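You operate a simulated robot arm through the tools that you are given. There is no shell and no other tool. Be economical: measure what you need, move in short steps, check, and stop when the job is done.

The job below is to be done with a simulated robot arm. You get a single attempt, and the scene is never put back.

JOB
Check the yellow battery on the grey tester and stand it in the tray for its reading.
Fine: switch the tester off again.

The check looks at the end state, three seconds after you hand in, the way a careful person would. Anything else that was tipped, shoved, dropped, spilled or broken makes it a failure.

ROBOT AND FRAMES
A 7-joint arm with a two-finger parallel gripper, fixed in place. Base frame: the origin is at the foot of the arm, x ahead of it, y to its left, z up. Readings come in m, degrees, newtons and seconds.
With the tool pointing down near the work surface it reaches from about 0.24 to 0.68 m from the base axis. Its first joint turns from -66.0 to 66.0 degrees. Payload 2.4 kg.
The TCP is the grasp point between the finger pads, 0.03 m short of the fingertips. In the tool frame z runs along the fingers and y along their closing line. The gripper opens to 0.094 m. The fingers are 0.028 m wide and 0.01 m thick; the gripper's body (0.05 by 0.096 m) begins 0.055 m behind the TCP.
Orientation is told as [roll, pitch, yaw] about the base's x, y, z axes, in that order, counted from this pose: with the fingers straight down and closing along the base's y, the tool's x points along the base's -x, its y along +y and its z along -z.

CONTROLS
- The arm moves only by the tool move_arm. Its argument "plan" is one flat list of numbers, 7 for each row, row after row: the turn, a rotation vector about the tool's x, y, z in units of 60 degrees (1.0 is 60 degrees), then the shift along the tool's x, y, z in units of 100 mm (1.0 is 100 mm), then the closure in counts, from 0 (fully open) to 255 (shut). In form: [ax, ay, az, tx, ty, tz, hand, ax, ay, az, tx, ty, tz, hand, ...]. A call has 1 to 12 rows; each row is the pose to reach, as a shift and turn from the pose commanded when the call began, along the tool's axes at that moment. A call with a number of a shift or a turn outside -1 to 1 is refused whole. Each row takes 0.2 s and may step no farther than 0.05 m and 8.6 degrees from the row before; otherwise, or with a gripper value out of range, the whole call is refused. Where a pose cannot be reached the arm comes as near as it can. A force on the tool above 40 N (or 10 N above the force at the start of the call, whichever is more), or a blocked arm, ends the call early, and 0.2 s more pass. The fingers move at their own pace (about 0.153 m/s each) and stop on an object; they squeeze with about 32 N. The grip force told is the motor's: it shows also when the fingers shut on nothing. Time passes only in rows, and 0.2 s behind the last, so rows that repeat a pose let the fingers close. It gives the time, the measured TCP pose, the force on the tool (base axes), the opening and the grip force at its end, in the units of the frame above (readings bear some noise).
- Cameras (640 x 400 px; columns grow to the right, rows downward): "scene" is fixed at [0.0499, 0.4872, 1.4428]; the picture's right is [-0.47, -0.88, 0.00], its down [-0.52, 0.28, -0.81] and it looks along [0.71, -0.38, -0.59] (base axes); focal length 341 px, centre (320, 200). "wrist" rides on the gripper at [-0.037, 0, -0.058] in the tool frame; the picture's right is [0.00, -1.00, 0.00], its down [0.97, 0.00, -0.24] and it looks along [0.24, 0.00, 0.97] (tool axes); focal length 218 px, centre (320, 200).
- grab_frame(camera): a new picture of that camera. No time passes.
- measure_at(camera, pixels): there is no depth. For up to 12 entries [column, row, z] of the newest picture of that camera ("zoom" is the newest enlarged one), the place [x, y] in the base frame at which the ray of that pixel passes the height z, good to about 0.002 m, but the place of the scene camera against the robot may be out by one fixed shift of up to 0.018 m in any direction. No time passes.
- zoom(camera, box): a new picture of the part [left, top, right, bottom] of that camera's present view, enlarged. No time passes.
- finish_job(): hands the job in; it is judged then, once.

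Work in short steps. Measure before you move; look again where a grasp or a placing could have gone wrong, and mend it. You have 80 turns and 46 pictures in all, those below and enlarged ones among them. Open the gripper and draw the arm clear of the work before you hand the job in, unless the task says otherwise; then end with one line.

The tools are called as a command line: name --argument value ..., lists and objects as JSON in quotes. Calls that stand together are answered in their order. move_arm: Moves the arm, as the interface text tells. Its arguments: {"type":"object","properties":{"plan":{"type":"array"}},"required":["plan"]} The other tools are called the same way: grab_frame (camera) takes a picture; measure_at (camera, pixels) gives the place at which the rays of pixels pass given heights; zoom (camera, box) takes an enlarged picture of a part of a camera's view; finish_job () hands the job in.

At the start:

```text
clock: 0.0
tool_pos: [0.2946, 0.2439, 1.2483]
tool_rot: [-0.1, -0.1, -0.1]
force: [-0.1, -0.1, -0.3]
grip_width: 0.0939
grip_force: 0.0
```

scene: 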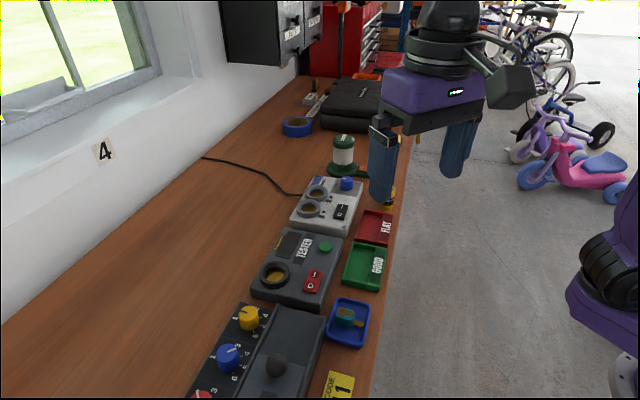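
wrist: 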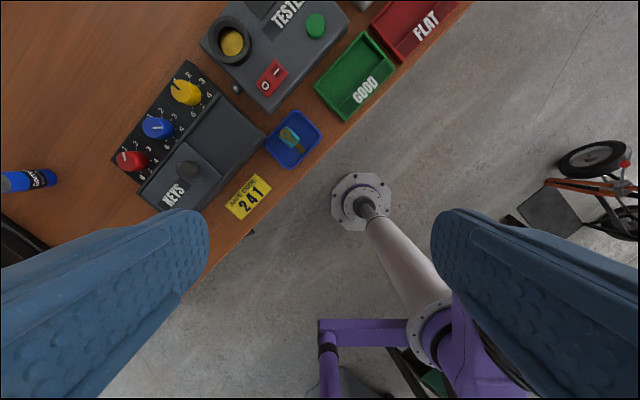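

The pictures show a grey tester around scene pixel (300,265), GOOD and FLAT trays, and something yellow near (388,195). I'll enlarge those areas to find the yellow battery.

zoom --camera "scene" --box '[240, 120, 420, 232]'

zoom --camera "scene" --box '[180, 220, 420, 400]'

```text
3.56 times, centred on (330, 176) of scene
```

zoom: 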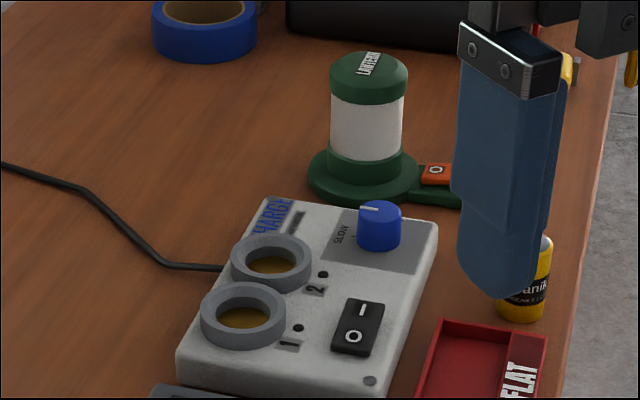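

```text
2.22 times, centred on (300, 310) of scene
```

zoom: 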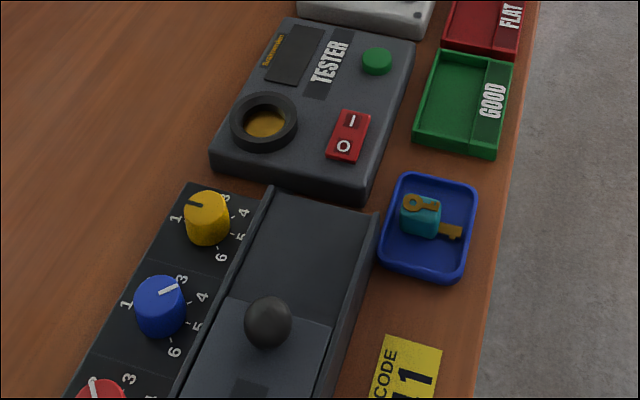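

The yellow battery stands at about scene (388,200), just beyond the FLAT tray near the bench edge. I measure the main landmarks with both cameras to plan the look-over.

measure_at --camera "scene" --pixels '[[387, 208, 0.92], [387, 190, 0.97], [275, 274, 0.97], [326, 248, 0.96], [312, 281, 0.96], [364, 266, 0.93], [375, 228, 0.93], [347, 323, 0.93]]'

measure_at --camera "wrist" --pixels '[[232, 42, 0.97], [316, 25, 0.96], [271, 78, 0.96], [356, 75, 0.93], [415, 25, 0.93], [293, 138, 0.93]]'

```text
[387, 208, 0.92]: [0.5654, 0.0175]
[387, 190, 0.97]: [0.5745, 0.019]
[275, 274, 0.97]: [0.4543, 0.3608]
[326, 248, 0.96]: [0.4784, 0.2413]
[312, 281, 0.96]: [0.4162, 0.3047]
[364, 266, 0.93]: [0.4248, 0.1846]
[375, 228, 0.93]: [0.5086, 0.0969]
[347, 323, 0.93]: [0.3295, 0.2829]
```

```text
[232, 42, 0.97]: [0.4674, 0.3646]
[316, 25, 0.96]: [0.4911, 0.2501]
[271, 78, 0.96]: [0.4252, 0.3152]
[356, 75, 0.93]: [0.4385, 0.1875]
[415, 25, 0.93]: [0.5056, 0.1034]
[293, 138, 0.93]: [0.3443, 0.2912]
```

Wrist and scene differ by about (+0.013, +0.006); I trust the wrist. I move over the bench, high up, toward x≈0.49, y≈0.06 to see the battery from above.

move_arm --plan '[0, 0, 0, -0.35, -0.35, 0, 0, 0, 0, 0, -0.7, -0.7, 0, 0, 0, 0, 0, -1, -1, 0, 0]'

move_arm --plan '[0, 0, 0, -0.35, -0.35, 0, 0, 0, 0, 0, -0.7, -0.7, 0, 0, 0, 0, 0, -1, -1, 0, 0]'

grab_frame --camera "wrist"

grab_frame --camera "scene"

```text
clock: 0.8
tool_pos: [0.3931, 0.1454, 1.2494]
tool_rot: [-0.1, -0.1, 0.0]
force: [0.7, -1.3, -0.4]
grip_width: 0.0939
grip_force: 0.0
```

```text
clock: 1.6
tool_pos: [0.4932, 0.0454, 1.248]
tool_rot: [0.1, 0.1, 0.0]
force: [-0.1, 0.2, -0.1]
grip_width: 0.0939
grip_force: 0.0
```

```text
41 pictures are left
```

wrist: 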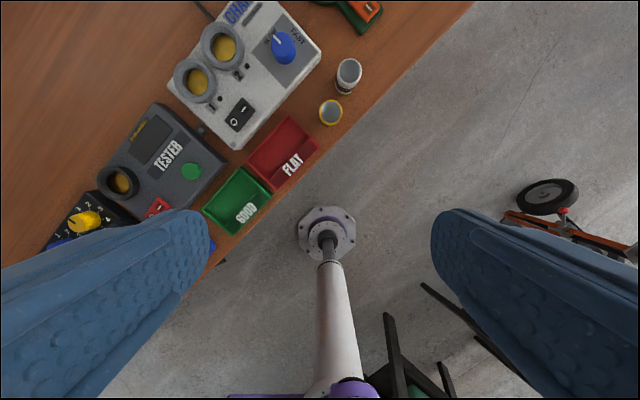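

```text
40 pictures are left
```

scene: 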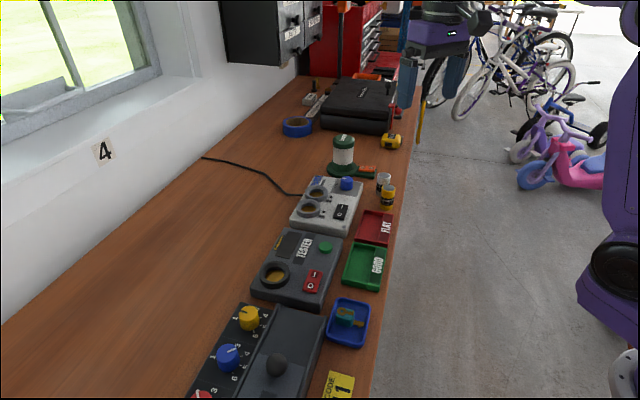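

The yellow battery shows at wrist (331,112), with a white one just beyond it at (348,75). I enlarge both views and measure.

zoom --camera "scene" --box '[340, 165, 420, 215]'

zoom --camera "wrist" --box '[80, 20, 400, 220]'

measure_at --camera "wrist" --pixels '[[331, 112, 0.97], [331, 112, 0.98], [320, 112, 0.97], [342, 112, 0.97], [348, 71, 0.98], [347, 88, 0.92], [122, 182, 0.97], [191, 172, 0.96], [282, 152, 0.925], [238, 200, 0.925]]'

measure_at --camera "scene" --pixels '[[387, 208, 0.92], [388, 187, 0.97], [388, 187, 0.98], [388, 187, 0.96]]'

```text
8.00 times, centred on (380, 190) of scene
```

zoom: 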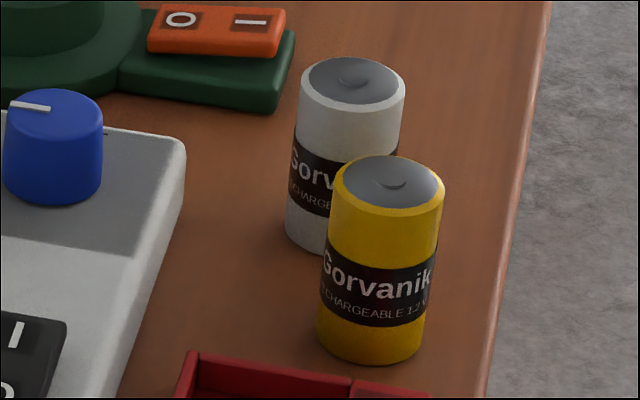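

```text
2.00 times, centred on (240, 120) of wrist
```

zoom: 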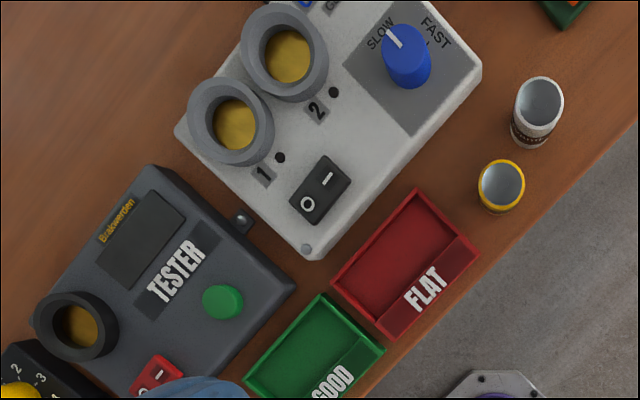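

```text
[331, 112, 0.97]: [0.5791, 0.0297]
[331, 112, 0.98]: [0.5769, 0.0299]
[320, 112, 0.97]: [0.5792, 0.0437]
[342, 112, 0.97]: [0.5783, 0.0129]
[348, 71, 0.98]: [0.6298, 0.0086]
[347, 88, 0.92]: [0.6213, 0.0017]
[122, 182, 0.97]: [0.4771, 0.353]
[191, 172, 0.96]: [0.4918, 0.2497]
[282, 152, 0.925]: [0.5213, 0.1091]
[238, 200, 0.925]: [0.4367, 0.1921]
```

```text
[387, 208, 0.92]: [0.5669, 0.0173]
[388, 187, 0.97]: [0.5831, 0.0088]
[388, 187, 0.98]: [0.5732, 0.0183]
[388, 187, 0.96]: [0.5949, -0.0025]
```

The battery's top centre is at about (0.578, 0.030), it's about 60 mm tall and 30 mm across, with the white one 58 mm away. The bench lies at -45°, so I turn the tool by -45° to close across the bench, clear of the white battery, and go above the battery.

move_arm --plan '[0, 0, 0.125, -0.14, -0.03, 0.1, 0, 0, 0, 0.25, -0.28, -0.05, 0.3, 0, 0, 0, 0.375, -0.42, -0.08, 0.5, 0, 0, 0, 0.5, -0.56, -0.1, 0.7, 0, 0, 0, 0.625, -0.7, -0.13, 0.85, 0, 0, 0, 0.75, -0.84, -0.15, 1.0, 0, 0, 0, 0.75, -0.84, -0.15, 1.0, 0]'

grab_frame --camera "wrist"

```text
clock: 3.2
tool_pos: [0.5771, 0.0304, 1.1477]
tool_rot: [0.0, 0.0, -45.0]
force: [-0.2, -0.9, -0.6]
grip_width: 0.094
grip_force: 0.1
```

```text
37 pictures are left
```

wrist: 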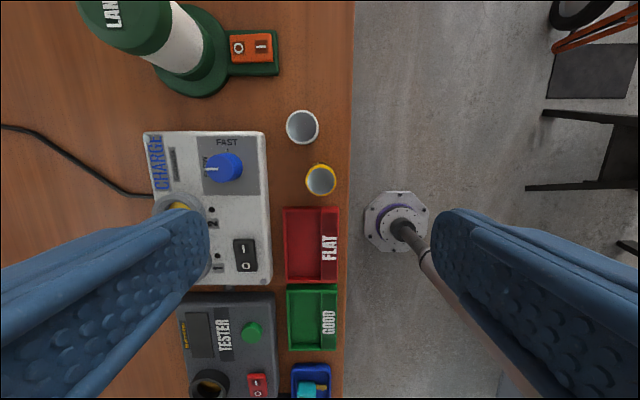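

Battery top now at wrist (321,180). I measure it and its neighbours before descending.

measure_at --camera "wrist" --pixels '[[321, 180, 0.98], [305, 180, 0.98], [337, 180, 0.98], [302, 127, 0.98], [311, 207, 0.94], [270, 190, 0.96]]'

```text
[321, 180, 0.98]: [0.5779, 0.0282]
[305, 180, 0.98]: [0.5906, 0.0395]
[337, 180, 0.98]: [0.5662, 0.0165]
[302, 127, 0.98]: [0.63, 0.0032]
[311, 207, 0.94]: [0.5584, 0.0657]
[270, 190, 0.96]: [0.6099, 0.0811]
```

Centre confirmed at (0.578, 0.028), charger edge about 60 mm away. I narrow the fingers to ~60 mm and descend in two calls to grip the upper part (TCP z≈0.978).

move_arm --plan '[0, 0, 0, -0.02, -0.01, 0, 92, 0, 0, 0, -0.02, -0.01, 0.4, 92, 0, 0, 0, -0.02, -0.01, 0.8, 92, 0, 0, 0, -0.02, -0.01, 1.0, 92]'

grab_frame --camera "wrist"

```text
clock: 4.2
tool_pos: [0.5776, 0.0287, 1.0476]
tool_rot: [0.0, 0.0, -45.0]
force: [0.2, -0.2, -0.6]
grip_width: 0.0601
grip_force: 0.1
```

```text
36 pictures are left
```

wrist: 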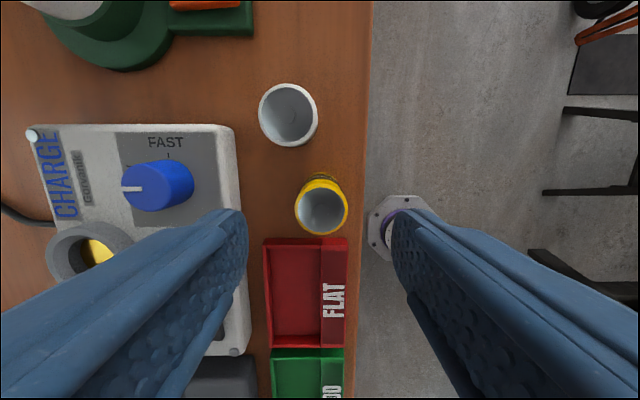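

The battery is centred between the fingers (column 321). I descend another 70 mm to grip height and close.

move_arm --plan '[0, 0, 0, 0, 0, 0.3, 92, 0, 0, 0, 0, 0, 0.55, 92, 0, 0, 0, 0, 0, 0.7, 92, 0, 0, 0, 0, 0, 0.7, 255, 0, 0, 0, 0, 0, 0.7, 255, 0, 0, 0, 0, 0, 0.7, 255]'

grab_frame --camera "wrist"

```text
clock: 5.6
tool_pos: [0.5777, 0.0267, 0.979]
tool_rot: [0.0, 0.0, -45.1]
force: [-0.9, 1.3, 0.9]
grip_width: 0.033
grip_force: 32.1
```

```text
35 pictures are left
```

wrist: 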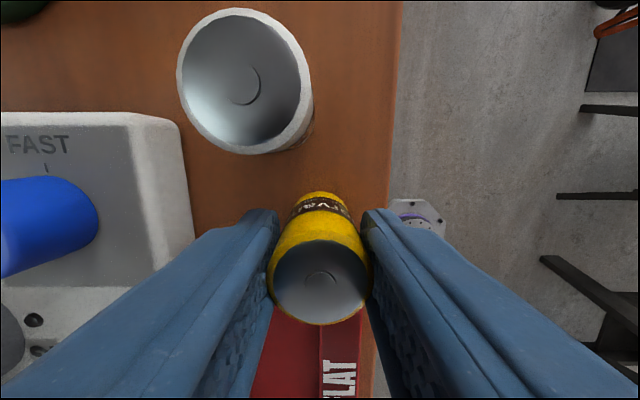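

Battery held (33.0 mm, 32 N). I lift straight up.

move_arm --plan '[0, 0, 0, 0, 0, -0.2, 255, 0, 0, 0, 0, 0, -0.5, 255, 0, 0, 0, 0, 0, -0.8, 255, 0, 0, 0, 0, 0, -1.0, 255]'

move_arm --plan '[0, 0, 0, 0.3, 0.2, -0.2, 255, 0, 0, 0, 0.6, 0.4, -0.4, 255, 0, 0, 0, 1.0, 0.6, -0.5, 255]'

move_arm --plan '[0, 0, 0, 0.3, 0.3, 0, 255, 0, 0, 0, 0.6, 0.6, 0, 255, 0, 0, 0, 1.0, 0.8, 0, 255, 0, 0, 0, 1.0, 0.8, 0, 255]'

grab_frame --camera "wrist"

```text
clock: 6.6
tool_pos: [0.5788, 0.0273, 1.0779]
tool_rot: [0.0, 0.0, -45.0]
force: [0.6, -0.3, 0.3]
grip_width: 0.0
grip_force: 31.6
```

```text
clock: 7.4
tool_pos: [0.5493, 0.1415, 1.1298]
tool_rot: [0.1, 0.0, -45.0]
force: [0.3, -0.1, -0.4]
grip_width: 0.0
grip_force: 32.1
```

```text
clock: 8.4
tool_pos: [0.535, 0.2694, 1.1301]
tool_rot: [0.0, 0.0, -45.0]
force: [0.3, 0.1, -0.1]
grip_width: 0.0
grip_force: 31.6
```

```text
34 pictures are left
```

wrist: 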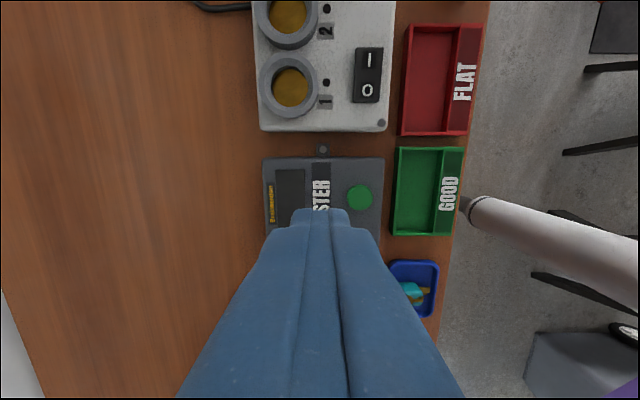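

The grip reads 0.0: the battery slipped out during the lift. I look for where it is.

grab_frame --camera "scene"

zoom --camera "scene" --box '[340, 165, 420, 215]'

```text
33 pictures are left
```

scene: 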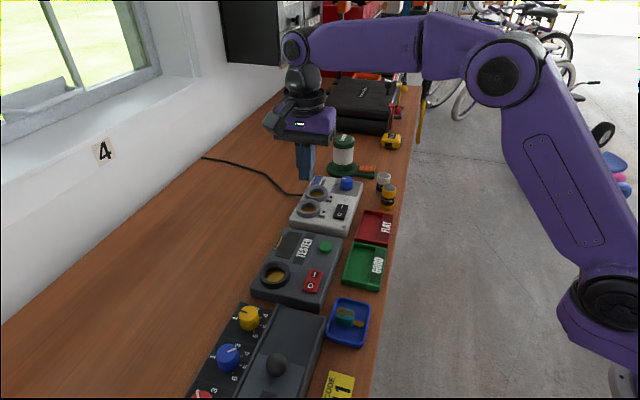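

```text
8.00 times, centred on (380, 190) of scene
```

zoom: 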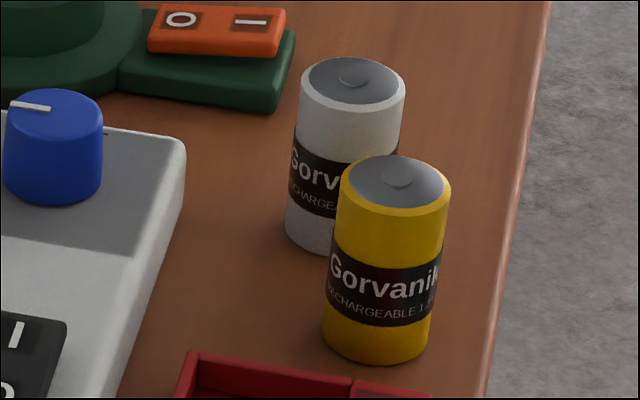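

The yellow battery is still standing, moved by less than 1 mm, so nothing was lost. Next time I grip lower. While the fingers are shut, I'll switch the tester on first, so I move back over the near side of the tester for a clear view.

measure_at --camera "scene" --pixels '[[387.2, 206.6, 0.92], [389.2, 188, 0.97], [389.2, 188, 0.975], [389.2, 188, 0.98]]'

move_arm --plan '[0, 0, 0, 0.4, -0.1, 0, 255, 0, 0, 0, 0.8, -0.2, 0, 255, 0, 0, 0, 1.0, -0.25, 0, 255]'

move_arm --plan '[0, 0, 0, 0.3, -0.1, 0, 255, 0, 0, 0, 0.6, -0.2, 0, 255, 0, 0, 0, 0.6, -0.2, 0, 255]'

grab_frame --camera "wrist"

```text
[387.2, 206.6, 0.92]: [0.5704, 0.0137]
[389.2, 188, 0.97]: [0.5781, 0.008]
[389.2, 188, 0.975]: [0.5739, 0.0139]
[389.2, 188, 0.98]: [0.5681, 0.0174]
```

```text
clock: 9.2
tool_pos: [0.4457, 0.3212, 1.1263]
tool_rot: [0.0, 0.1, -44.9]
force: [-0.4, 0.1, 0.5]
grip_width: 0.0
grip_force: 31.7
```

```text
clock: 10.0
tool_pos: [0.3906, 0.3486, 1.1291]
tool_rot: [0.0, 0.1, -45.1]
force: [0.2, -0.9, -0.1]
grip_width: 0.0003
grip_force: 31.7
```

```text
31 pictures are left
```

wrist: 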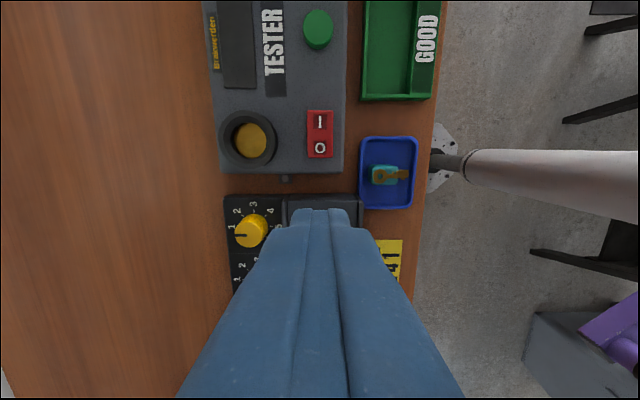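

Clear view: rocker at wrist (320,135) with I at (320,121) and O at (320,147); well at (249,138); button at (318,28). I measure at several heights to compare with the first view.

measure_at --camera "wrist" --pixels '[[320, 134, 0.95], [320, 134, 0.96], [320, 134, 0.97], [320, 112, 0.96], [320, 157, 0.96], [318, 28, 0.95], [318, 28, 0.96], [318, 28, 0.97], [249, 138, 0.96], [249, 138, 0.97], [398, 98, 0.925], [360, 172, 0.95]]'

zoom --camera "wrist" --box '[190, 0, 450, 162]'

zoom --camera "scene" --box '[240, 220, 400, 320]'

```text
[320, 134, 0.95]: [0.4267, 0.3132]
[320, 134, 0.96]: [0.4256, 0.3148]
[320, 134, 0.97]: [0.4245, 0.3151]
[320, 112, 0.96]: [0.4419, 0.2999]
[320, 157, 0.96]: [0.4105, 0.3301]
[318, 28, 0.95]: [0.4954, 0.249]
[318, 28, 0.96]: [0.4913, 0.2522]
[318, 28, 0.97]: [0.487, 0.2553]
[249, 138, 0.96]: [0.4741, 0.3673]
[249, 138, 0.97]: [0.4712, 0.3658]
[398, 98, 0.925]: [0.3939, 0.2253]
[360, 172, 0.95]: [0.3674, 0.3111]
```

```text
2.46 times, centred on (320, 81) of wrist
```

zoom: 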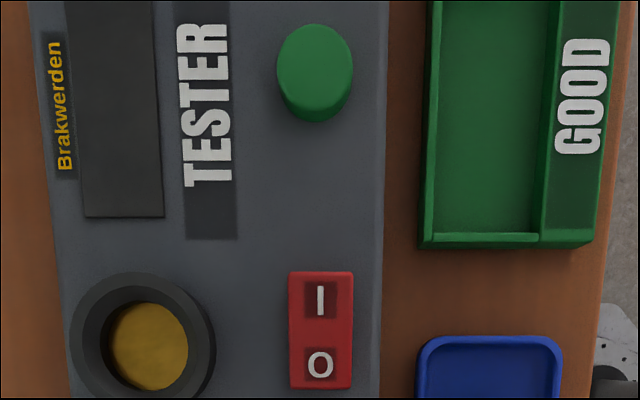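

```text
4.00 times, centred on (320, 270) of scene
```

zoom: 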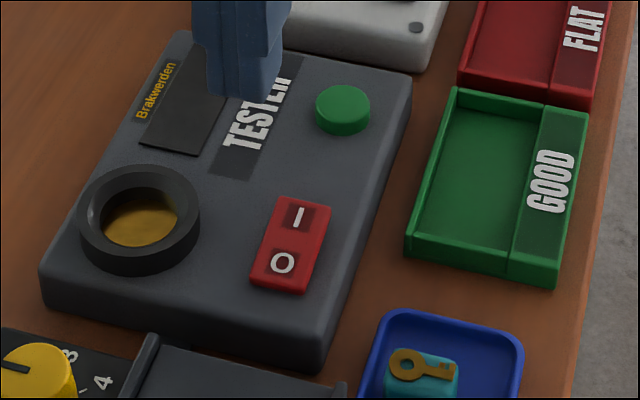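

Rocker ~44 mm long along the bench, its I half toward the button at about (0.437, 0.303). I move above the I end, then descend to tip ≈0.975.

move_arm --plan '[0, 0, 0, -0.33, 0, 0.1, 255, 0, 0, 0, -0.66, 0.01, 0.3, 255, 0, 0, 0, -0.66, 0.01, 0.7, 255, 0, 0, 0, -0.66, 0.01, 1.0, 255]'

move_arm --plan '[0, 0, 0, 0, 0, 0.2, 255, 0, 0, 0, 0, 0, 0.2, 255]'

zoom --camera "scene" --box '[240, 220, 400, 320]'

```text
clock: 11.0
tool_pos: [0.4368, 0.3027, 1.0288]
tool_rot: [0.0, 0.0, -45.0]
force: [0.4, 0.2, -0.2]
grip_width: 0.0
grip_force: 31.7
```

```text
clock: 11.6
tool_pos: [0.438, 0.3026, 1.0076]
tool_rot: [0.0, 0.0, -45.0]
force: [-0.5, -0.1, -0.4]
grip_width: 0.0
grip_force: 32.3
```

```text
4.00 times, centred on (320, 270) of scene
```

zoom: 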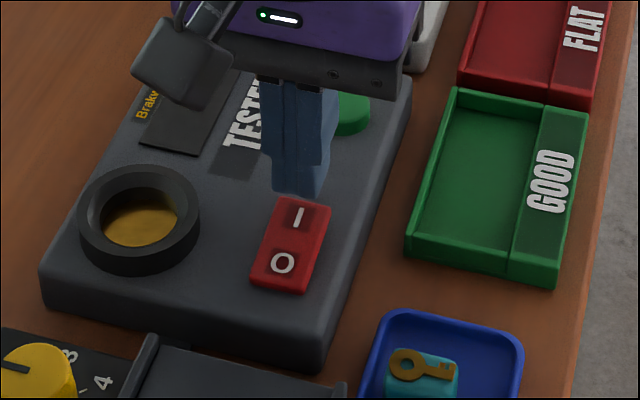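

The tips hover over the I end. I press down in small steps, watching force.

move_arm --plan '[0, 0, 0, 0, 0, 0.05, 255, 0, 0, 0, 0, 0, 0.09, 255, 0, 0, 0, 0, 0, 0.12, 255, 0, 0, 0, 0, 0, 0.15, 255]'

zoom --camera "scene" --box '[240, 220, 400, 320]'

```text
clock: 12.6
tool_pos: [0.4382, 0.3044, 0.9946]
tool_rot: [0.0, 0.1, -45.0]
force: [0.7, -0.4, 0.8]
grip_width: 0.0
grip_force: 31.8
```

```text
4.00 times, centred on (320, 270) of scene
```

zoom: 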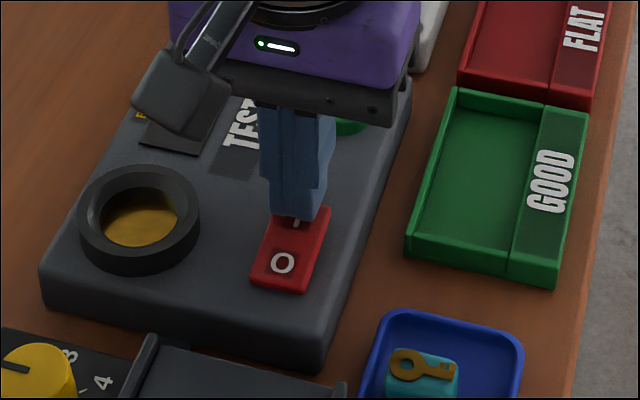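

No force yet, tip at about 0.964; I continue in 2 mm steps.

move_arm --plan '[0, 0, 0, 0, 0, 0.02, 255, 0, 0, 0, 0, 0, 0.04, 255, 0, 0, 0, 0, 0, 0.06, 255]'

zoom --camera "scene" --box '[240, 220, 400, 320]'

```text
clock: 13.4
tool_pos: [0.44, 0.3036, 0.989]
tool_rot: [0.1, 0.0, -45.0]
force: [-6.0, -8.9, 33.5]
grip_width: 0.0002
grip_force: 32.2
```

```text
4.00 times, centred on (320, 270) of scene
```

zoom: 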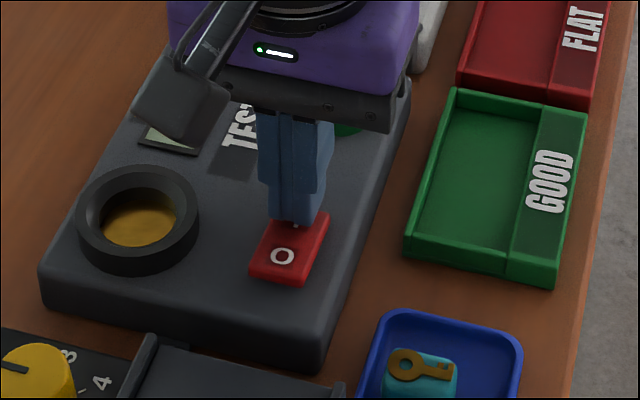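

The rocker has flipped to I and the display has lit. I rise clear and head back towards the battery, opening to ~60 mm on the way.

move_arm --plan '[0, 0, 0, 0, 0, -0.1, 255, 0, 0, 0, 0, 0, -0.5, 255, 0, 0, 0, 0, 0, -0.95, 255, 0, 0, 0, -0.3, -0.2, -1.0, 255, 0, 0, 0, -0.7, -0.45, -1.0, 255, 0, 0, 0, -1.0, -0.8, -1.0, 255]'

move_arm --plan '[0, 0, 0, -0.4, -0.05, 0, 92, 0, 0, 0, -0.8, -0.1, 0, 92, 0, 0, 0, -1, -0.15, 0, 92, 0, 0, 0, -1, -0.15, 0, 92]'

move_arm --plan '[0, 0, 0, -0.4, 0, 0, 92, 0, 0, 0, -0.8, 0, 0, 92, 0, 0, 0, -0.8, 0, 0, 92]'

grab_frame --camera "wrist"

```text
clock: 14.8
tool_pos: [0.451, 0.1769, 1.0857]
tool_rot: [-0.1, 0.0, -45.0]
force: [-0.3, 0.0, -0.8]
grip_width: 0.0001
grip_force: 32.1
```

```text
clock: 15.8
tool_pos: [0.5138, 0.0916, 1.0871]
tool_rot: [0.0, 0.0, -45.0]
force: [0.4, 0.7, 0.8]
grip_width: 0.0603
grip_force: 0.0
```

```text
clock: 16.6
tool_pos: [0.5675, 0.0366, 1.0886]
tool_rot: [0.0, 0.1, -45.1]
force: [-0.8, -0.5, 0.1]
grip_width: 0.0603
grip_force: 0.0
```

```text
25 pictures are left
```

wrist: 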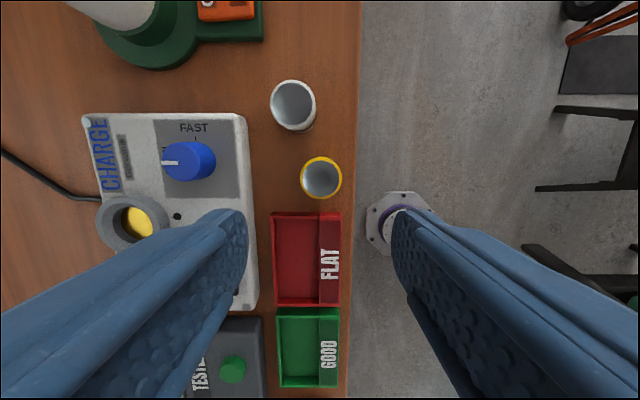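

Battery top at wrist (321,178); I measure its centre.

measure_at --camera "wrist" --pixels '[[321, 178, 0.976], [301, 178, 0.976], [341, 178, 0.976], [321, 158, 0.976], [321, 199, 0.976]]'

```text
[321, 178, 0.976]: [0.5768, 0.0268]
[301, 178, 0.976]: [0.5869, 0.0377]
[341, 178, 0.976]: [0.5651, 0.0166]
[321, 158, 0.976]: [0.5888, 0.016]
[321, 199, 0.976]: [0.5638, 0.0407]
```

Centre at about (0.577, 0.027). I centre over it and descend; then a second call goes to TCP z≈0.962 and closes, 17 mm lower than before.

move_arm --plan '[0, 0, 0, -0.13, 0, 0, 92, 0, 0, 0, -0.13, 0, 0.3, 92, 0, 0, 0, -0.13, 0, 0.6, 92, 0, 0, 0, -0.13, 0, 0.9, 92, 0, 0, 0, -0.13, 0, 1.0, 92]'

move_arm --plan '[0, 0, 0, 0, 0, 0.15, 92, 0, 0, 0, 0, 0, 0.26, 92, 0, 0, 0, 0, 0, 0.26, 255, 0, 0, 0, 0, 0, 0.26, 255, 0, 0, 0, 0, 0, 0.26, 255]'

move_arm --plan '[0, 0, 0, 0, 0, -0.05, 255, 0, 0, 0, 0, 0, -0.1, 255, 0, 0, 0, 0, 0, -0.15, 255, 0, 0, 0, 0, 0, -0.2, 255]'

```text
clock: 17.8
tool_pos: [0.5786, 0.0291, 0.9876]
tool_rot: [-0.1, 0.0, -45.0]
force: [0.0, -0.4, 0.1]
grip_width: 0.0602
grip_force: 0.0
```

```text
clock: 19.0
tool_pos: [0.5784, 0.0288, 0.9627]
tool_rot: [-0.2, 0.1, -45.1]
force: [-0.8, 0.3, 0.3]
grip_width: 0.0322
grip_force: 32.2
```

```text
clock: 20.0
tool_pos: [0.5783, 0.029, 0.9821]
tool_rot: [0.0, 0.0, -44.9]
force: [-0.6, 0.7, -1.8]
grip_width: 0.0321
grip_force: 31.7
```

Held this time (32.1 mm after a 20 mm lift, about 1.5 N of weight). I lift further slowly and check the width again.

move_arm --plan '[0, 0, 0, 0, 0, -0.1, 255, 0, 0, 0, 0, 0, -0.2, 255, 0, 0, 0, 0, 0, -0.35, 255, 0, 0, 0, 0, 0, -0.5, 255, 0, 0, 0, 0, 0, -0.65, 255, 0, 0, 0, 0, 0, -0.8, 255, 0, 0, 0, 0, 0, -0.95, 255, 0, 0, 0, 0, 0, -1, 255]'

grab_frame --camera "scene"

```text
clock: 21.8
tool_pos: [0.5791, 0.0289, 1.0815]
tool_rot: [0.1, 0.0, -45.0]
force: [0.0, 0.3, -2.1]
grip_width: 0.0322
grip_force: 32.2
```

```text
24 pictures are left
```

scene: 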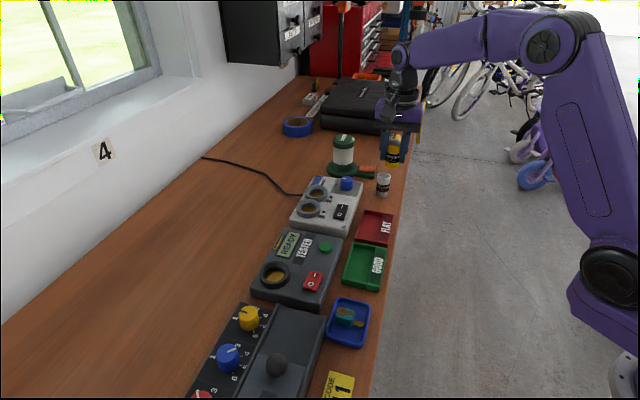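

The tester reads READY and the battery is in the hand. I carry it toward the near side of the tester, at z≈1.12, to see the well.

move_arm --plan '[0, 0, 0, 0.25, 0.1, -0.2, 255, 0, 0, 0, 0.5, 0.2, -0.4, 255, 0, 0, 0, 0.75, 0.3, -0.4, 255, 0, 0, 0, 1, 0.4, -0.4, 255]'

move_arm --plan '[0, 0, 0, 0.25, 0.1, 0, 255, 0, 0, 0, 0.5, 0.2, 0, 255, 0, 0, 0, 0.75, 0.3, 0, 255, 0, 0, 0, 1, 0.4, 0, 255]'

move_arm --plan '[0, 0, 0, 0.25, 0.1, 0, 255, 0, 0, 0, 0.5, 0.2, 0, 255, 0, 0, 0, 0.75, 0.3, 0, 255, 0, 0, 0, 1, 0.4, 0, 255]'

move_arm --plan '[0, 0, 0, 0.25, 0.1, 0, 255, 0, 0, 0, 0.5, 0.2, 0, 255, 0, 0, 0, 0.75, 0.3, 0, 255, 0, 0, 0, 0.9, 0.4, 0, 255, 0, 0, 0, 0.9, 0.4, 0, 255]'

grab_frame --camera "wrist"

```text
clock: 22.8
tool_pos: [0.5362, 0.1286, 1.1208]
tool_rot: [0.1, 0.1, -45.0]
force: [0.0, -0.5, -1.8]
grip_width: 0.0318
grip_force: 32.2
```

```text
clock: 23.8
tool_pos: [0.4938, 0.2259, 1.1218]
tool_rot: [0.1, 0.0, -45.0]
force: [-0.1, 0.6, -1.9]
grip_width: 0.032
grip_force: 32.0
```

```text
clock: 24.8
tool_pos: [0.4502, 0.3263, 1.1205]
tool_rot: [0.0, 0.0, -44.9]
force: [1.1, -0.2, -1.6]
grip_width: 0.032
grip_force: 32.0
```

```text
clock: 26.0
tool_pos: [0.4158, 0.4168, 1.1223]
tool_rot: [0.0, 0.0, -44.9]
force: [0.6, -0.2, -1.0]
grip_width: 0.0321
grip_force: 32.0
```

```text
23 pictures are left
```

wrist: 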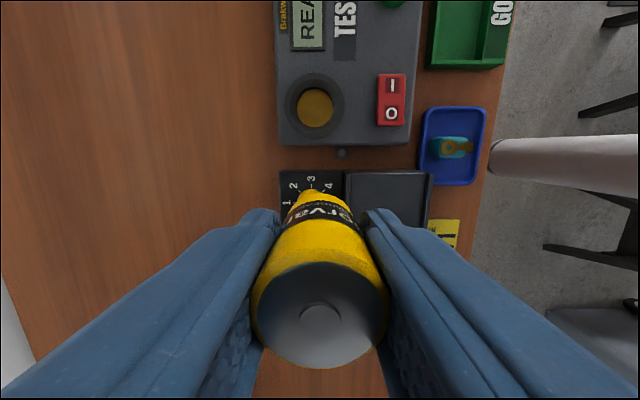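

Battery firmly held with its top ~15 mm above the TCP, so its foot is ~42 mm below the TCP. The well shows at (315,105); I enlarge it and measure.

zoom --camera "wrist" --box '[270, 60, 360, 150]'

```text
4.44 times, centred on (315, 105) of wrist
```

zoom: 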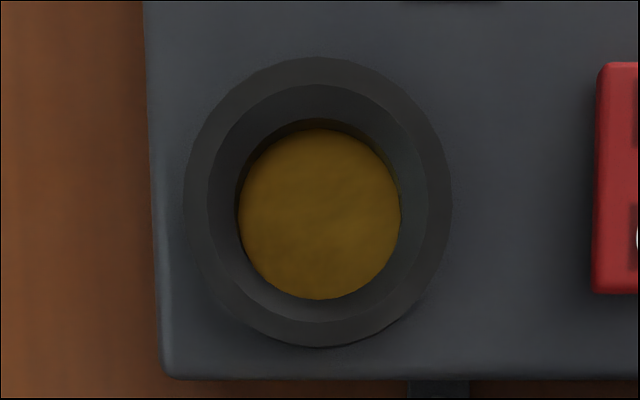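

Rim's inner edge is centred at zoom (318,203), with a funnel leading into a ~35 mm bore: generous lead-in. I measure that centre at likely rim heights.

measure_at --camera "zoom" --pixels '[[318, 203, 0.965], [318, 203, 0.97], [318, 203, 0.975], [320, 213, 0.94], [320, 213, 0.95], [320, 213, 0.96], [208, 203, 0.97], [428, 203, 0.97], [238, 212, 0.95], [402, 212, 0.95]]'

```text
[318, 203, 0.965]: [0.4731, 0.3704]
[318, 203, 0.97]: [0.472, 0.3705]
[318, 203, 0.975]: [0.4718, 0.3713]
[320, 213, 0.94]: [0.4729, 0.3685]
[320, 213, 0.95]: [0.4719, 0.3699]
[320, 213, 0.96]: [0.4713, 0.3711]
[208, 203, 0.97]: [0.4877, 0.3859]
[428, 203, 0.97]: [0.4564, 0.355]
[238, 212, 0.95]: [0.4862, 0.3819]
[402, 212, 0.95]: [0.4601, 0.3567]
```

Well centre ≈ (0.472, 0.370). I move over it and descend to TCP z≈1.035, leaving the foot about 20 mm over the rim, then look.

move_arm --plan '[0, 0, 0, -0.37, 0.03, 0, 255, 0, 0, 0, -0.73, 0.06, 0, 255, 0, 0, 0, -0.73, 0.06, 0.4, 255, 0, 0, 0, -0.73, 0.06, 0.8, 255, 0, 0, 0, -0.73, 0.06, 0.85, 255, 0, 0, 0, -0.73, 0.06, 0.85, 255]'

zoom --camera "scene" --box '[220, 200, 380, 300]'

```text
clock: 27.4
tool_pos: [0.4692, 0.3688, 1.0339]
tool_rot: [0.0, 0.1, -45.0]
force: [0.8, 0.7, -0.8]
grip_width: 0.0319
grip_force: 32.0
```

```text
4.00 times, centred on (300, 250) of scene
```

zoom: 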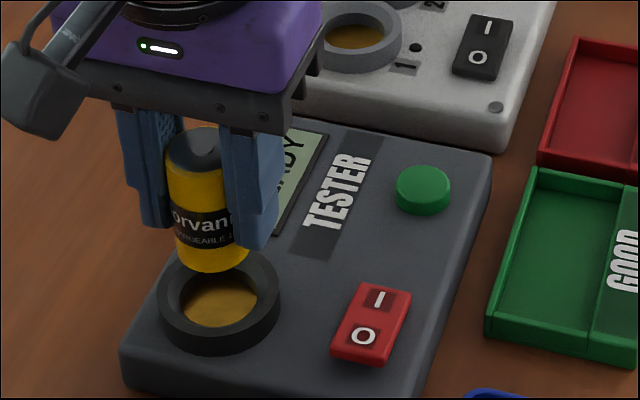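

It is lined up above the well. I lower in 4 mm steps, watching the force.

move_arm --plan '[0, 0, 0, 0, 0.01, 0.04, 255, 0, 0, 0, 0, 0.01, 0.08, 255, 0, 0, 0, 0, 0.01, 0.12, 255, 0, 0, 0, 0, 0.01, 0.16, 255, 0, 0, 0, 0, 0.01, 0.2, 255]'

zoom --camera "scene" --box '[220, 200, 380, 300]'

```text
clock: 28.6
tool_pos: [0.4724, 0.3718, 1.0146]
tool_rot: [0.1, 0.0, -45.0]
force: [0.0, -0.7, -1.5]
grip_width: 0.0322
grip_force: 32.2
```

```text
4.00 times, centred on (300, 250) of scene
```

zoom: 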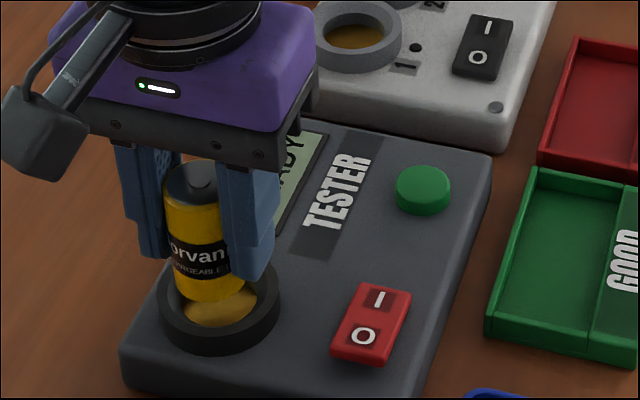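

No contact force yet, but in this picture the battery (centre column ~211) seems left of the well (centre ~220). I look closer before going on.

zoom --camera "scene" --box '[250, 235, 300, 290]'

grab_frame --camera "wrist"

```text
7.27 times, centred on (275, 262) of scene
```

zoom: 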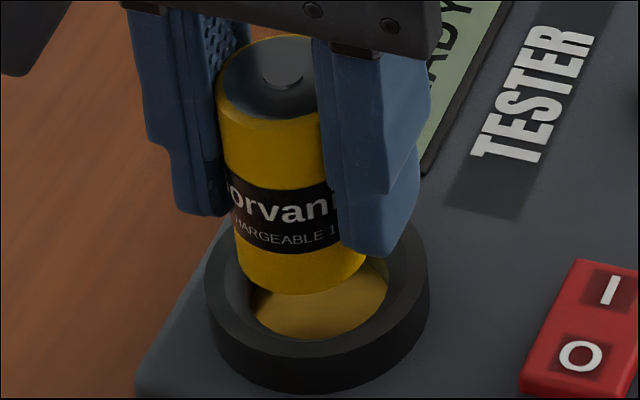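

```text
18 pictures are left
```

wrist: 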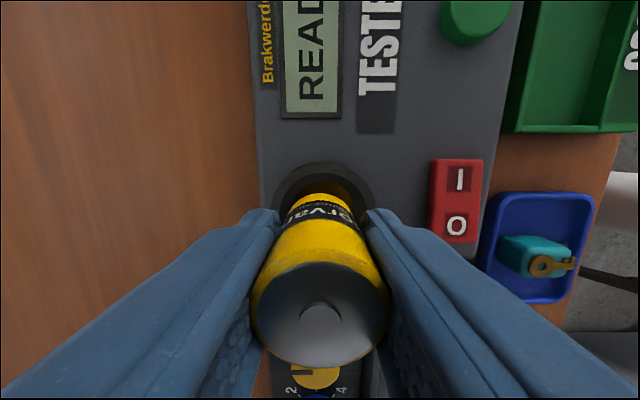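

The wrist view agrees along the bench (collar's far edge at row 163 as predicted); across the bench, both views suggest 1–3 mm toward the edge. I shift 1.5 mm that way and lower in small steps until the tips are just above the rim.

move_arm --plan '[0, 0, 0, 0, -0.015, 0, 255, 0, 0, 0, 0, -0.015, 0.04, 255, 0, 0, 0, 0, -0.015, 0.08, 255, 0, 0, 0, 0, -0.015, 0.11, 255]'

zoom --camera "scene" --box '[250, 235, 300, 290]'

```text
clock: 29.6
tool_pos: [0.472, 0.3704, 1.0052]
tool_rot: [0.0, 0.0, -45.0]
force: [-0.8, 0.5, -1.2]
grip_width: 0.0317
grip_force: 32.3
```

```text
7.27 times, centred on (275, 262) of scene
```

zoom: 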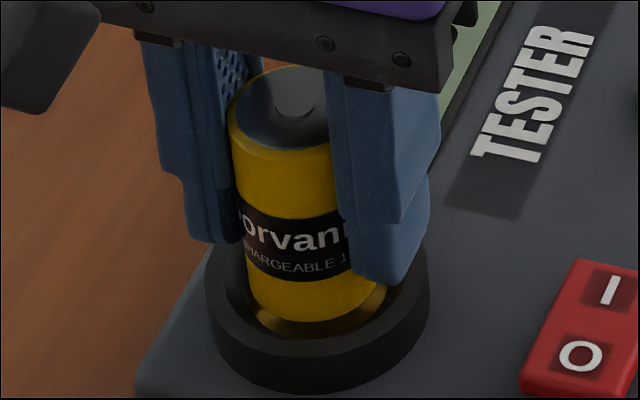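

Now nicely centred and still no force. I go down a few more millimetres carefully.

move_arm --plan '[0, 0, 0, 0, -0.005, 0.02, 255, 0, 0, 0, 0, -0.005, 0.04, 255, 0, 0, 0, 0, -0.005, 0.06, 255]'

```text
clock: 30.4
tool_pos: [0.4713, 0.3701, 0.9988]
tool_rot: [0.0, 0.0, -45.0]
force: [0.2, 0.1, -1.3]
grip_width: 0.0322
grip_force: 32.5
```

Still free; two more small steps.

move_arm --plan '[0, 0, 0, 0, 0, 0.015, 255, 0, 0, 0, 0, 0, 0.03, 255, 0, 0, 0, 0, 0, 0.03, 255]'

zoom --camera "scene" --box '[250, 235, 300, 290]'

```text
clock: 31.2
tool_pos: [0.4719, 0.3699, 0.9945]
tool_rot: [-0.1, -0.1, -44.9]
force: [0.4, -0.3, -1.9]
grip_width: 0.0319
grip_force: 32.3
```

```text
7.27 times, centred on (275, 262) of scene
```

zoom: 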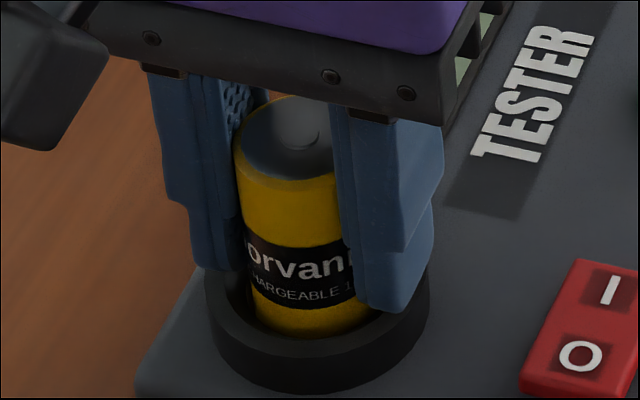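

The foot is well inside the collar with no side force. I release by opening to ~60 mm so it settles, then rise clear.

move_arm --plan '[0, 0, 0, 0, 0, 0, 92, 0, 0, 0, 0, 0, 0, 92, 0, 0, 0, 0, 0, 0, 92]'

move_arm --plan '[0, 0, 0, 0, 0, -0.25, 92, 0, 0, 0, 0, 0, -0.6, 92, 0, 0, 0, 0, 0, -0.9, 92]'

zoom --camera "scene" --box '[220, 200, 380, 300]'

```text
clock: 32.0
tool_pos: [0.4705, 0.3693, 0.9969]
tool_rot: [-0.1, 0.0, -45.0]
force: [-0.7, 0.9, -0.6]
grip_width: 0.0602
grip_force: 0.1
```

```text
clock: 32.8
tool_pos: [0.4703, 0.3691, 1.0853]
tool_rot: [0.0, 0.0, -45.0]
force: [0.0, 0.6, -0.4]
grip_width: 0.0602
grip_force: 0.0
```

```text
4.00 times, centred on (300, 250) of scene
```

zoom: 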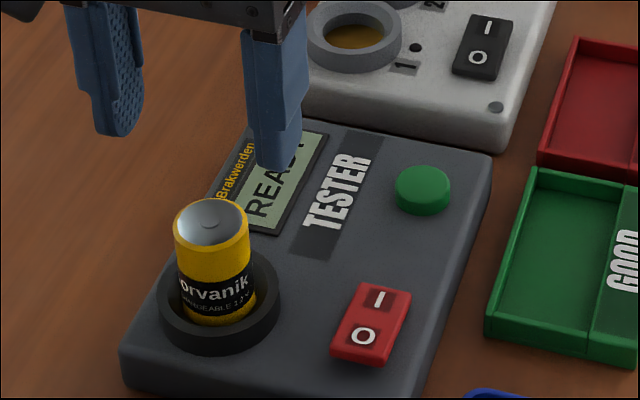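

The battery sits upright in the well and the tester is READY. I close the fingers and move over the green button at ≈(0.491, 0.251).

move_arm --plan '[0, 0, 0, -0.3, -0.2, 0, 255, 0, 0, 0, -0.6, -0.4, 0, 255, 0, 0, 0, -0.98, -0.69, 0, 255, 0, 0, 0, -0.98, -0.69, 0.4, 255, 0, 0, 0, -0.98, -0.69, 0.75, 255, 0, 0, 0, -0.98, -0.69, 0.85, 255]'

zoom --camera "scene" --box '[220, 200, 380, 300]'

```text
clock: 34.2
tool_pos: [0.4933, 0.2537, 1.0001]
tool_rot: [0.0, 0.0, -45.0]
force: [-0.4, -0.1, 0.3]
grip_width: 0.0
grip_force: 32.5
```

```text
4.00 times, centred on (300, 250) of scene
```

zoom: 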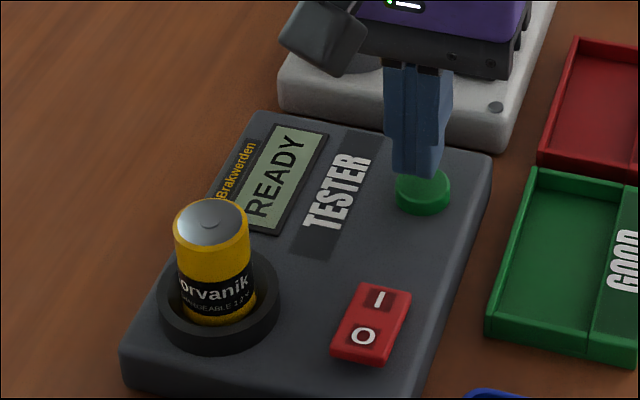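

The fingers are above the button, and the display is in view. I press down in 2–3 mm steps and look while pressing.

move_arm --plan '[0, 0, 0, 0, -0.02, 0.04, 255, 0, 0, 0, 0, -0.02, 0.07, 255, 0, 0, 0, 0, -0.02, 0.09, 255, 0, 0, 0, 0, -0.02, 0.11, 255, 0, 0, 0, 0, -0.02, 0.11, 255]'

zoom --camera "scene" --box '[220, 200, 380, 300]'

```text
clock: 35.4
tool_pos: [0.4895, 0.2504, 0.9905]
tool_rot: [0.1, 0.1, -45.0]
force: [0.4, -0.2, 0.7]
grip_width: 0.0
grip_force: 31.8
```

```text
4.00 times, centred on (300, 250) of scene
```

zoom: 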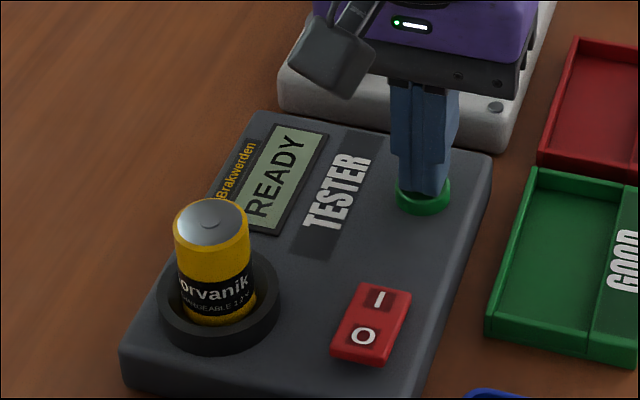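

Just at contact, no force yet. I press on in 1.5 mm steps.

move_arm --plan '[0, 0, 0, 0, 0, 0.015, 255, 0, 0, 0, 0, 0, 0.03, 255, 0, 0, 0, 0, 0, 0.045, 255, 0, 0, 0, 0, 0, 0.045, 255]'

```text
clock: 36.4
tool_pos: [0.4906, 0.2509, 0.9852]
tool_rot: [-0.1, 0.1, -45.0]
force: [-0.8, 0.1, 2.6]
grip_width: 0.0002
grip_force: 31.9
```

A light spring force (2.6 N) shows. I look at the display while it is pressed.

zoom --camera "scene" --box '[220, 200, 380, 300]'

```text
4.00 times, centred on (300, 250) of scene
```

zoom: 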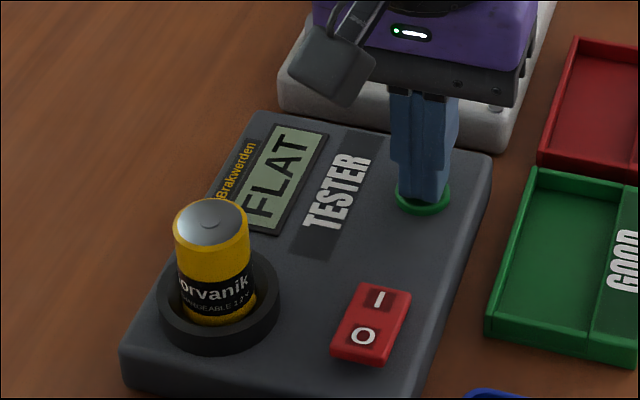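

The reading is FLAT, so the yellow battery belongs in the red FLAT tray. I rise off the button and measure how high the battery top now sits.

move_arm --plan '[0, 0, 0, 0, 0, -0.1, 255, 0, 0, 0, 0, 0, -0.5, 255, 0, 0, 0, 0, 0, -0.95, 255]'

measure_at --camera "scene" --pixels '[[272.75, 255.5, 0.98], [272.75, 255.5, 0.985], [272.75, 255.5, 0.99], [272.75, 255.5, 1.0], [275, 276, 0.96], [275, 276, 0.965], [275, 276, 0.97]]'

```text
clock: 37.2
tool_pos: [0.49, 0.252, 1.0807]
tool_rot: [0.1, 0.0, -45.1]
force: [0.3, 0.3, 0.0]
grip_width: 0.0
grip_force: 31.8
```

```text
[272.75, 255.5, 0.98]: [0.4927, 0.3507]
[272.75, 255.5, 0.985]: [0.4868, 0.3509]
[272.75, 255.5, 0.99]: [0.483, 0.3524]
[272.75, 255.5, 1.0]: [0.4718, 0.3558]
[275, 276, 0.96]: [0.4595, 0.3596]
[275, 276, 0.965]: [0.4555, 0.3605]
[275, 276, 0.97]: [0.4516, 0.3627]
```

The battery top sits at about 1.003. I go back over it with the fingers opened to 60 mm, high enough to clear, and look from the wrist.

move_arm --plan '[0, 0, 0, 0, 0, -0.2, 92, 0, 0, 0, 0.3, 0.25, -0.3, 92, 0, 0, 0, 0.65, 0.5, -0.3, 92, 0, 0, 0, 0.96, 0.69, -0.3, 92, 0, 0, 0, 0.96, 0.69, -0.3, 92]'

grab_frame --camera "wrist"

```text
clock: 38.4
tool_pos: [0.4725, 0.3674, 1.1126]
tool_rot: [0.0, 0.0, -45.0]
force: [-0.2, 0.5, 0.7]
grip_width: 0.06
grip_force: 0.1
```

```text
11 pictures are left
```

wrist: 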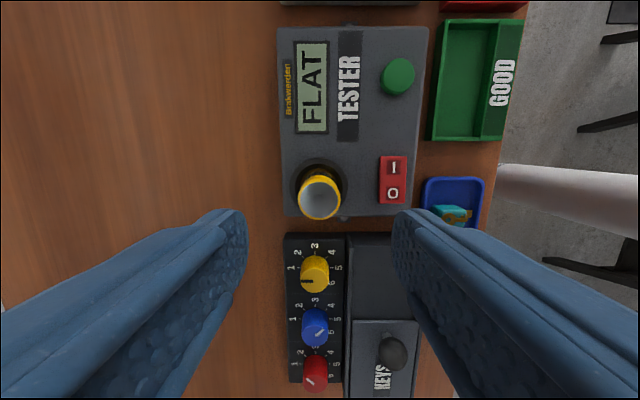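

FLAT stays displayed. Battery top at wrist (319,197); I measure it.

measure_at --camera "wrist" --pixels '[[319, 197, 1.003], [298, 197, 1.003], [340, 197, 1.003]]'

```text
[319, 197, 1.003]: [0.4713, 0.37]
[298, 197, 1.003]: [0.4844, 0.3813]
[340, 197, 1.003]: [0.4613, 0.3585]
```

Diameter matches 33 mm, so the height is right. I descend to TCP z≈0.994 (as clear of the rim as before), close, and lift slowly.

move_arm --plan '[0, 0, 0, 0.02, 0.01, 0.2, 92, 0, 0, 0, 0.02, 0.01, 0.5, 92, 0, 0, 0, 0.02, 0.01, 0.8, 92, 0, 0, 0, 0.02, 0.01, 1.0, 92]'

move_arm --plan '[0, 0, 0, 0, 0, 0.1, 92, 0, 0, 0, 0, 0, 0.185, 92, 0, 0, 0, 0, 0, 0.185, 255, 0, 0, 0, 0, 0, 0.185, 255, 0, 0, 0, 0, 0, 0.185, 255]'

move_arm --plan '[0, 0, 0, 0, 0, -0.05, 255, 0, 0, 0, 0, 0, -0.1, 255, 0, 0, 0, 0, 0, -0.15, 255, 0, 0, 0, 0, 0, -0.2, 255]'

```text
clock: 39.4
tool_pos: [0.4705, 0.3683, 1.0105]
tool_rot: [0.0, 0.0, -45.1]
force: [0.4, -0.2, 0.0]
grip_width: 0.0601
grip_force: 0.0
```

```text
clock: 40.6
tool_pos: [0.4722, 0.3694, 0.9925]
tool_rot: [0.4, -0.1, -45.0]
force: [12.9, 7.6, 8.2]
grip_width: 0.0534
grip_force: 44.8
```

```text
clock: 41.1
tool_pos: [0.472, 0.37, 0.9939]
tool_rot: [0.4, -0.2, -45.0]
force: [6.9, 6.3, -10.1]
grip_width: 0.0533
grip_force: 45.0
stopped in row 2: the force on the tool passed its limit (the readings are from after the stop); the commanded pose is now the measured one
```

The fingers have clamped on the collar itself (53 mm), not the battery, so the tips are just below the rim. I open at once and look.

move_arm --plan '[0, 0, 0, 0, 0, 0, 92, 0, 0, 0, 0, 0, 0, 80, 0, 0, 0, 0, 0, 0, 80]'

zoom --camera "scene" --box '[220, 200, 380, 300]'

```text
clock: 41.9
tool_pos: [0.4704, 0.3698, 0.9938]
tool_rot: [0.2, -0.1, -45.0]
force: [0.4, 0.2, -0.1]
grip_width: 0.0649
grip_force: 0.0
```

```text
4.00 times, centred on (300, 250) of scene
```

zoom: 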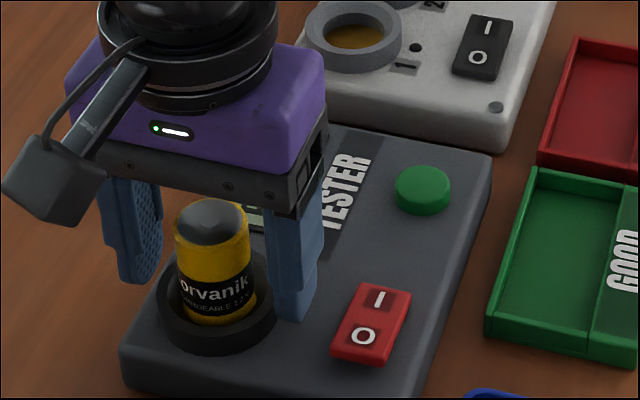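

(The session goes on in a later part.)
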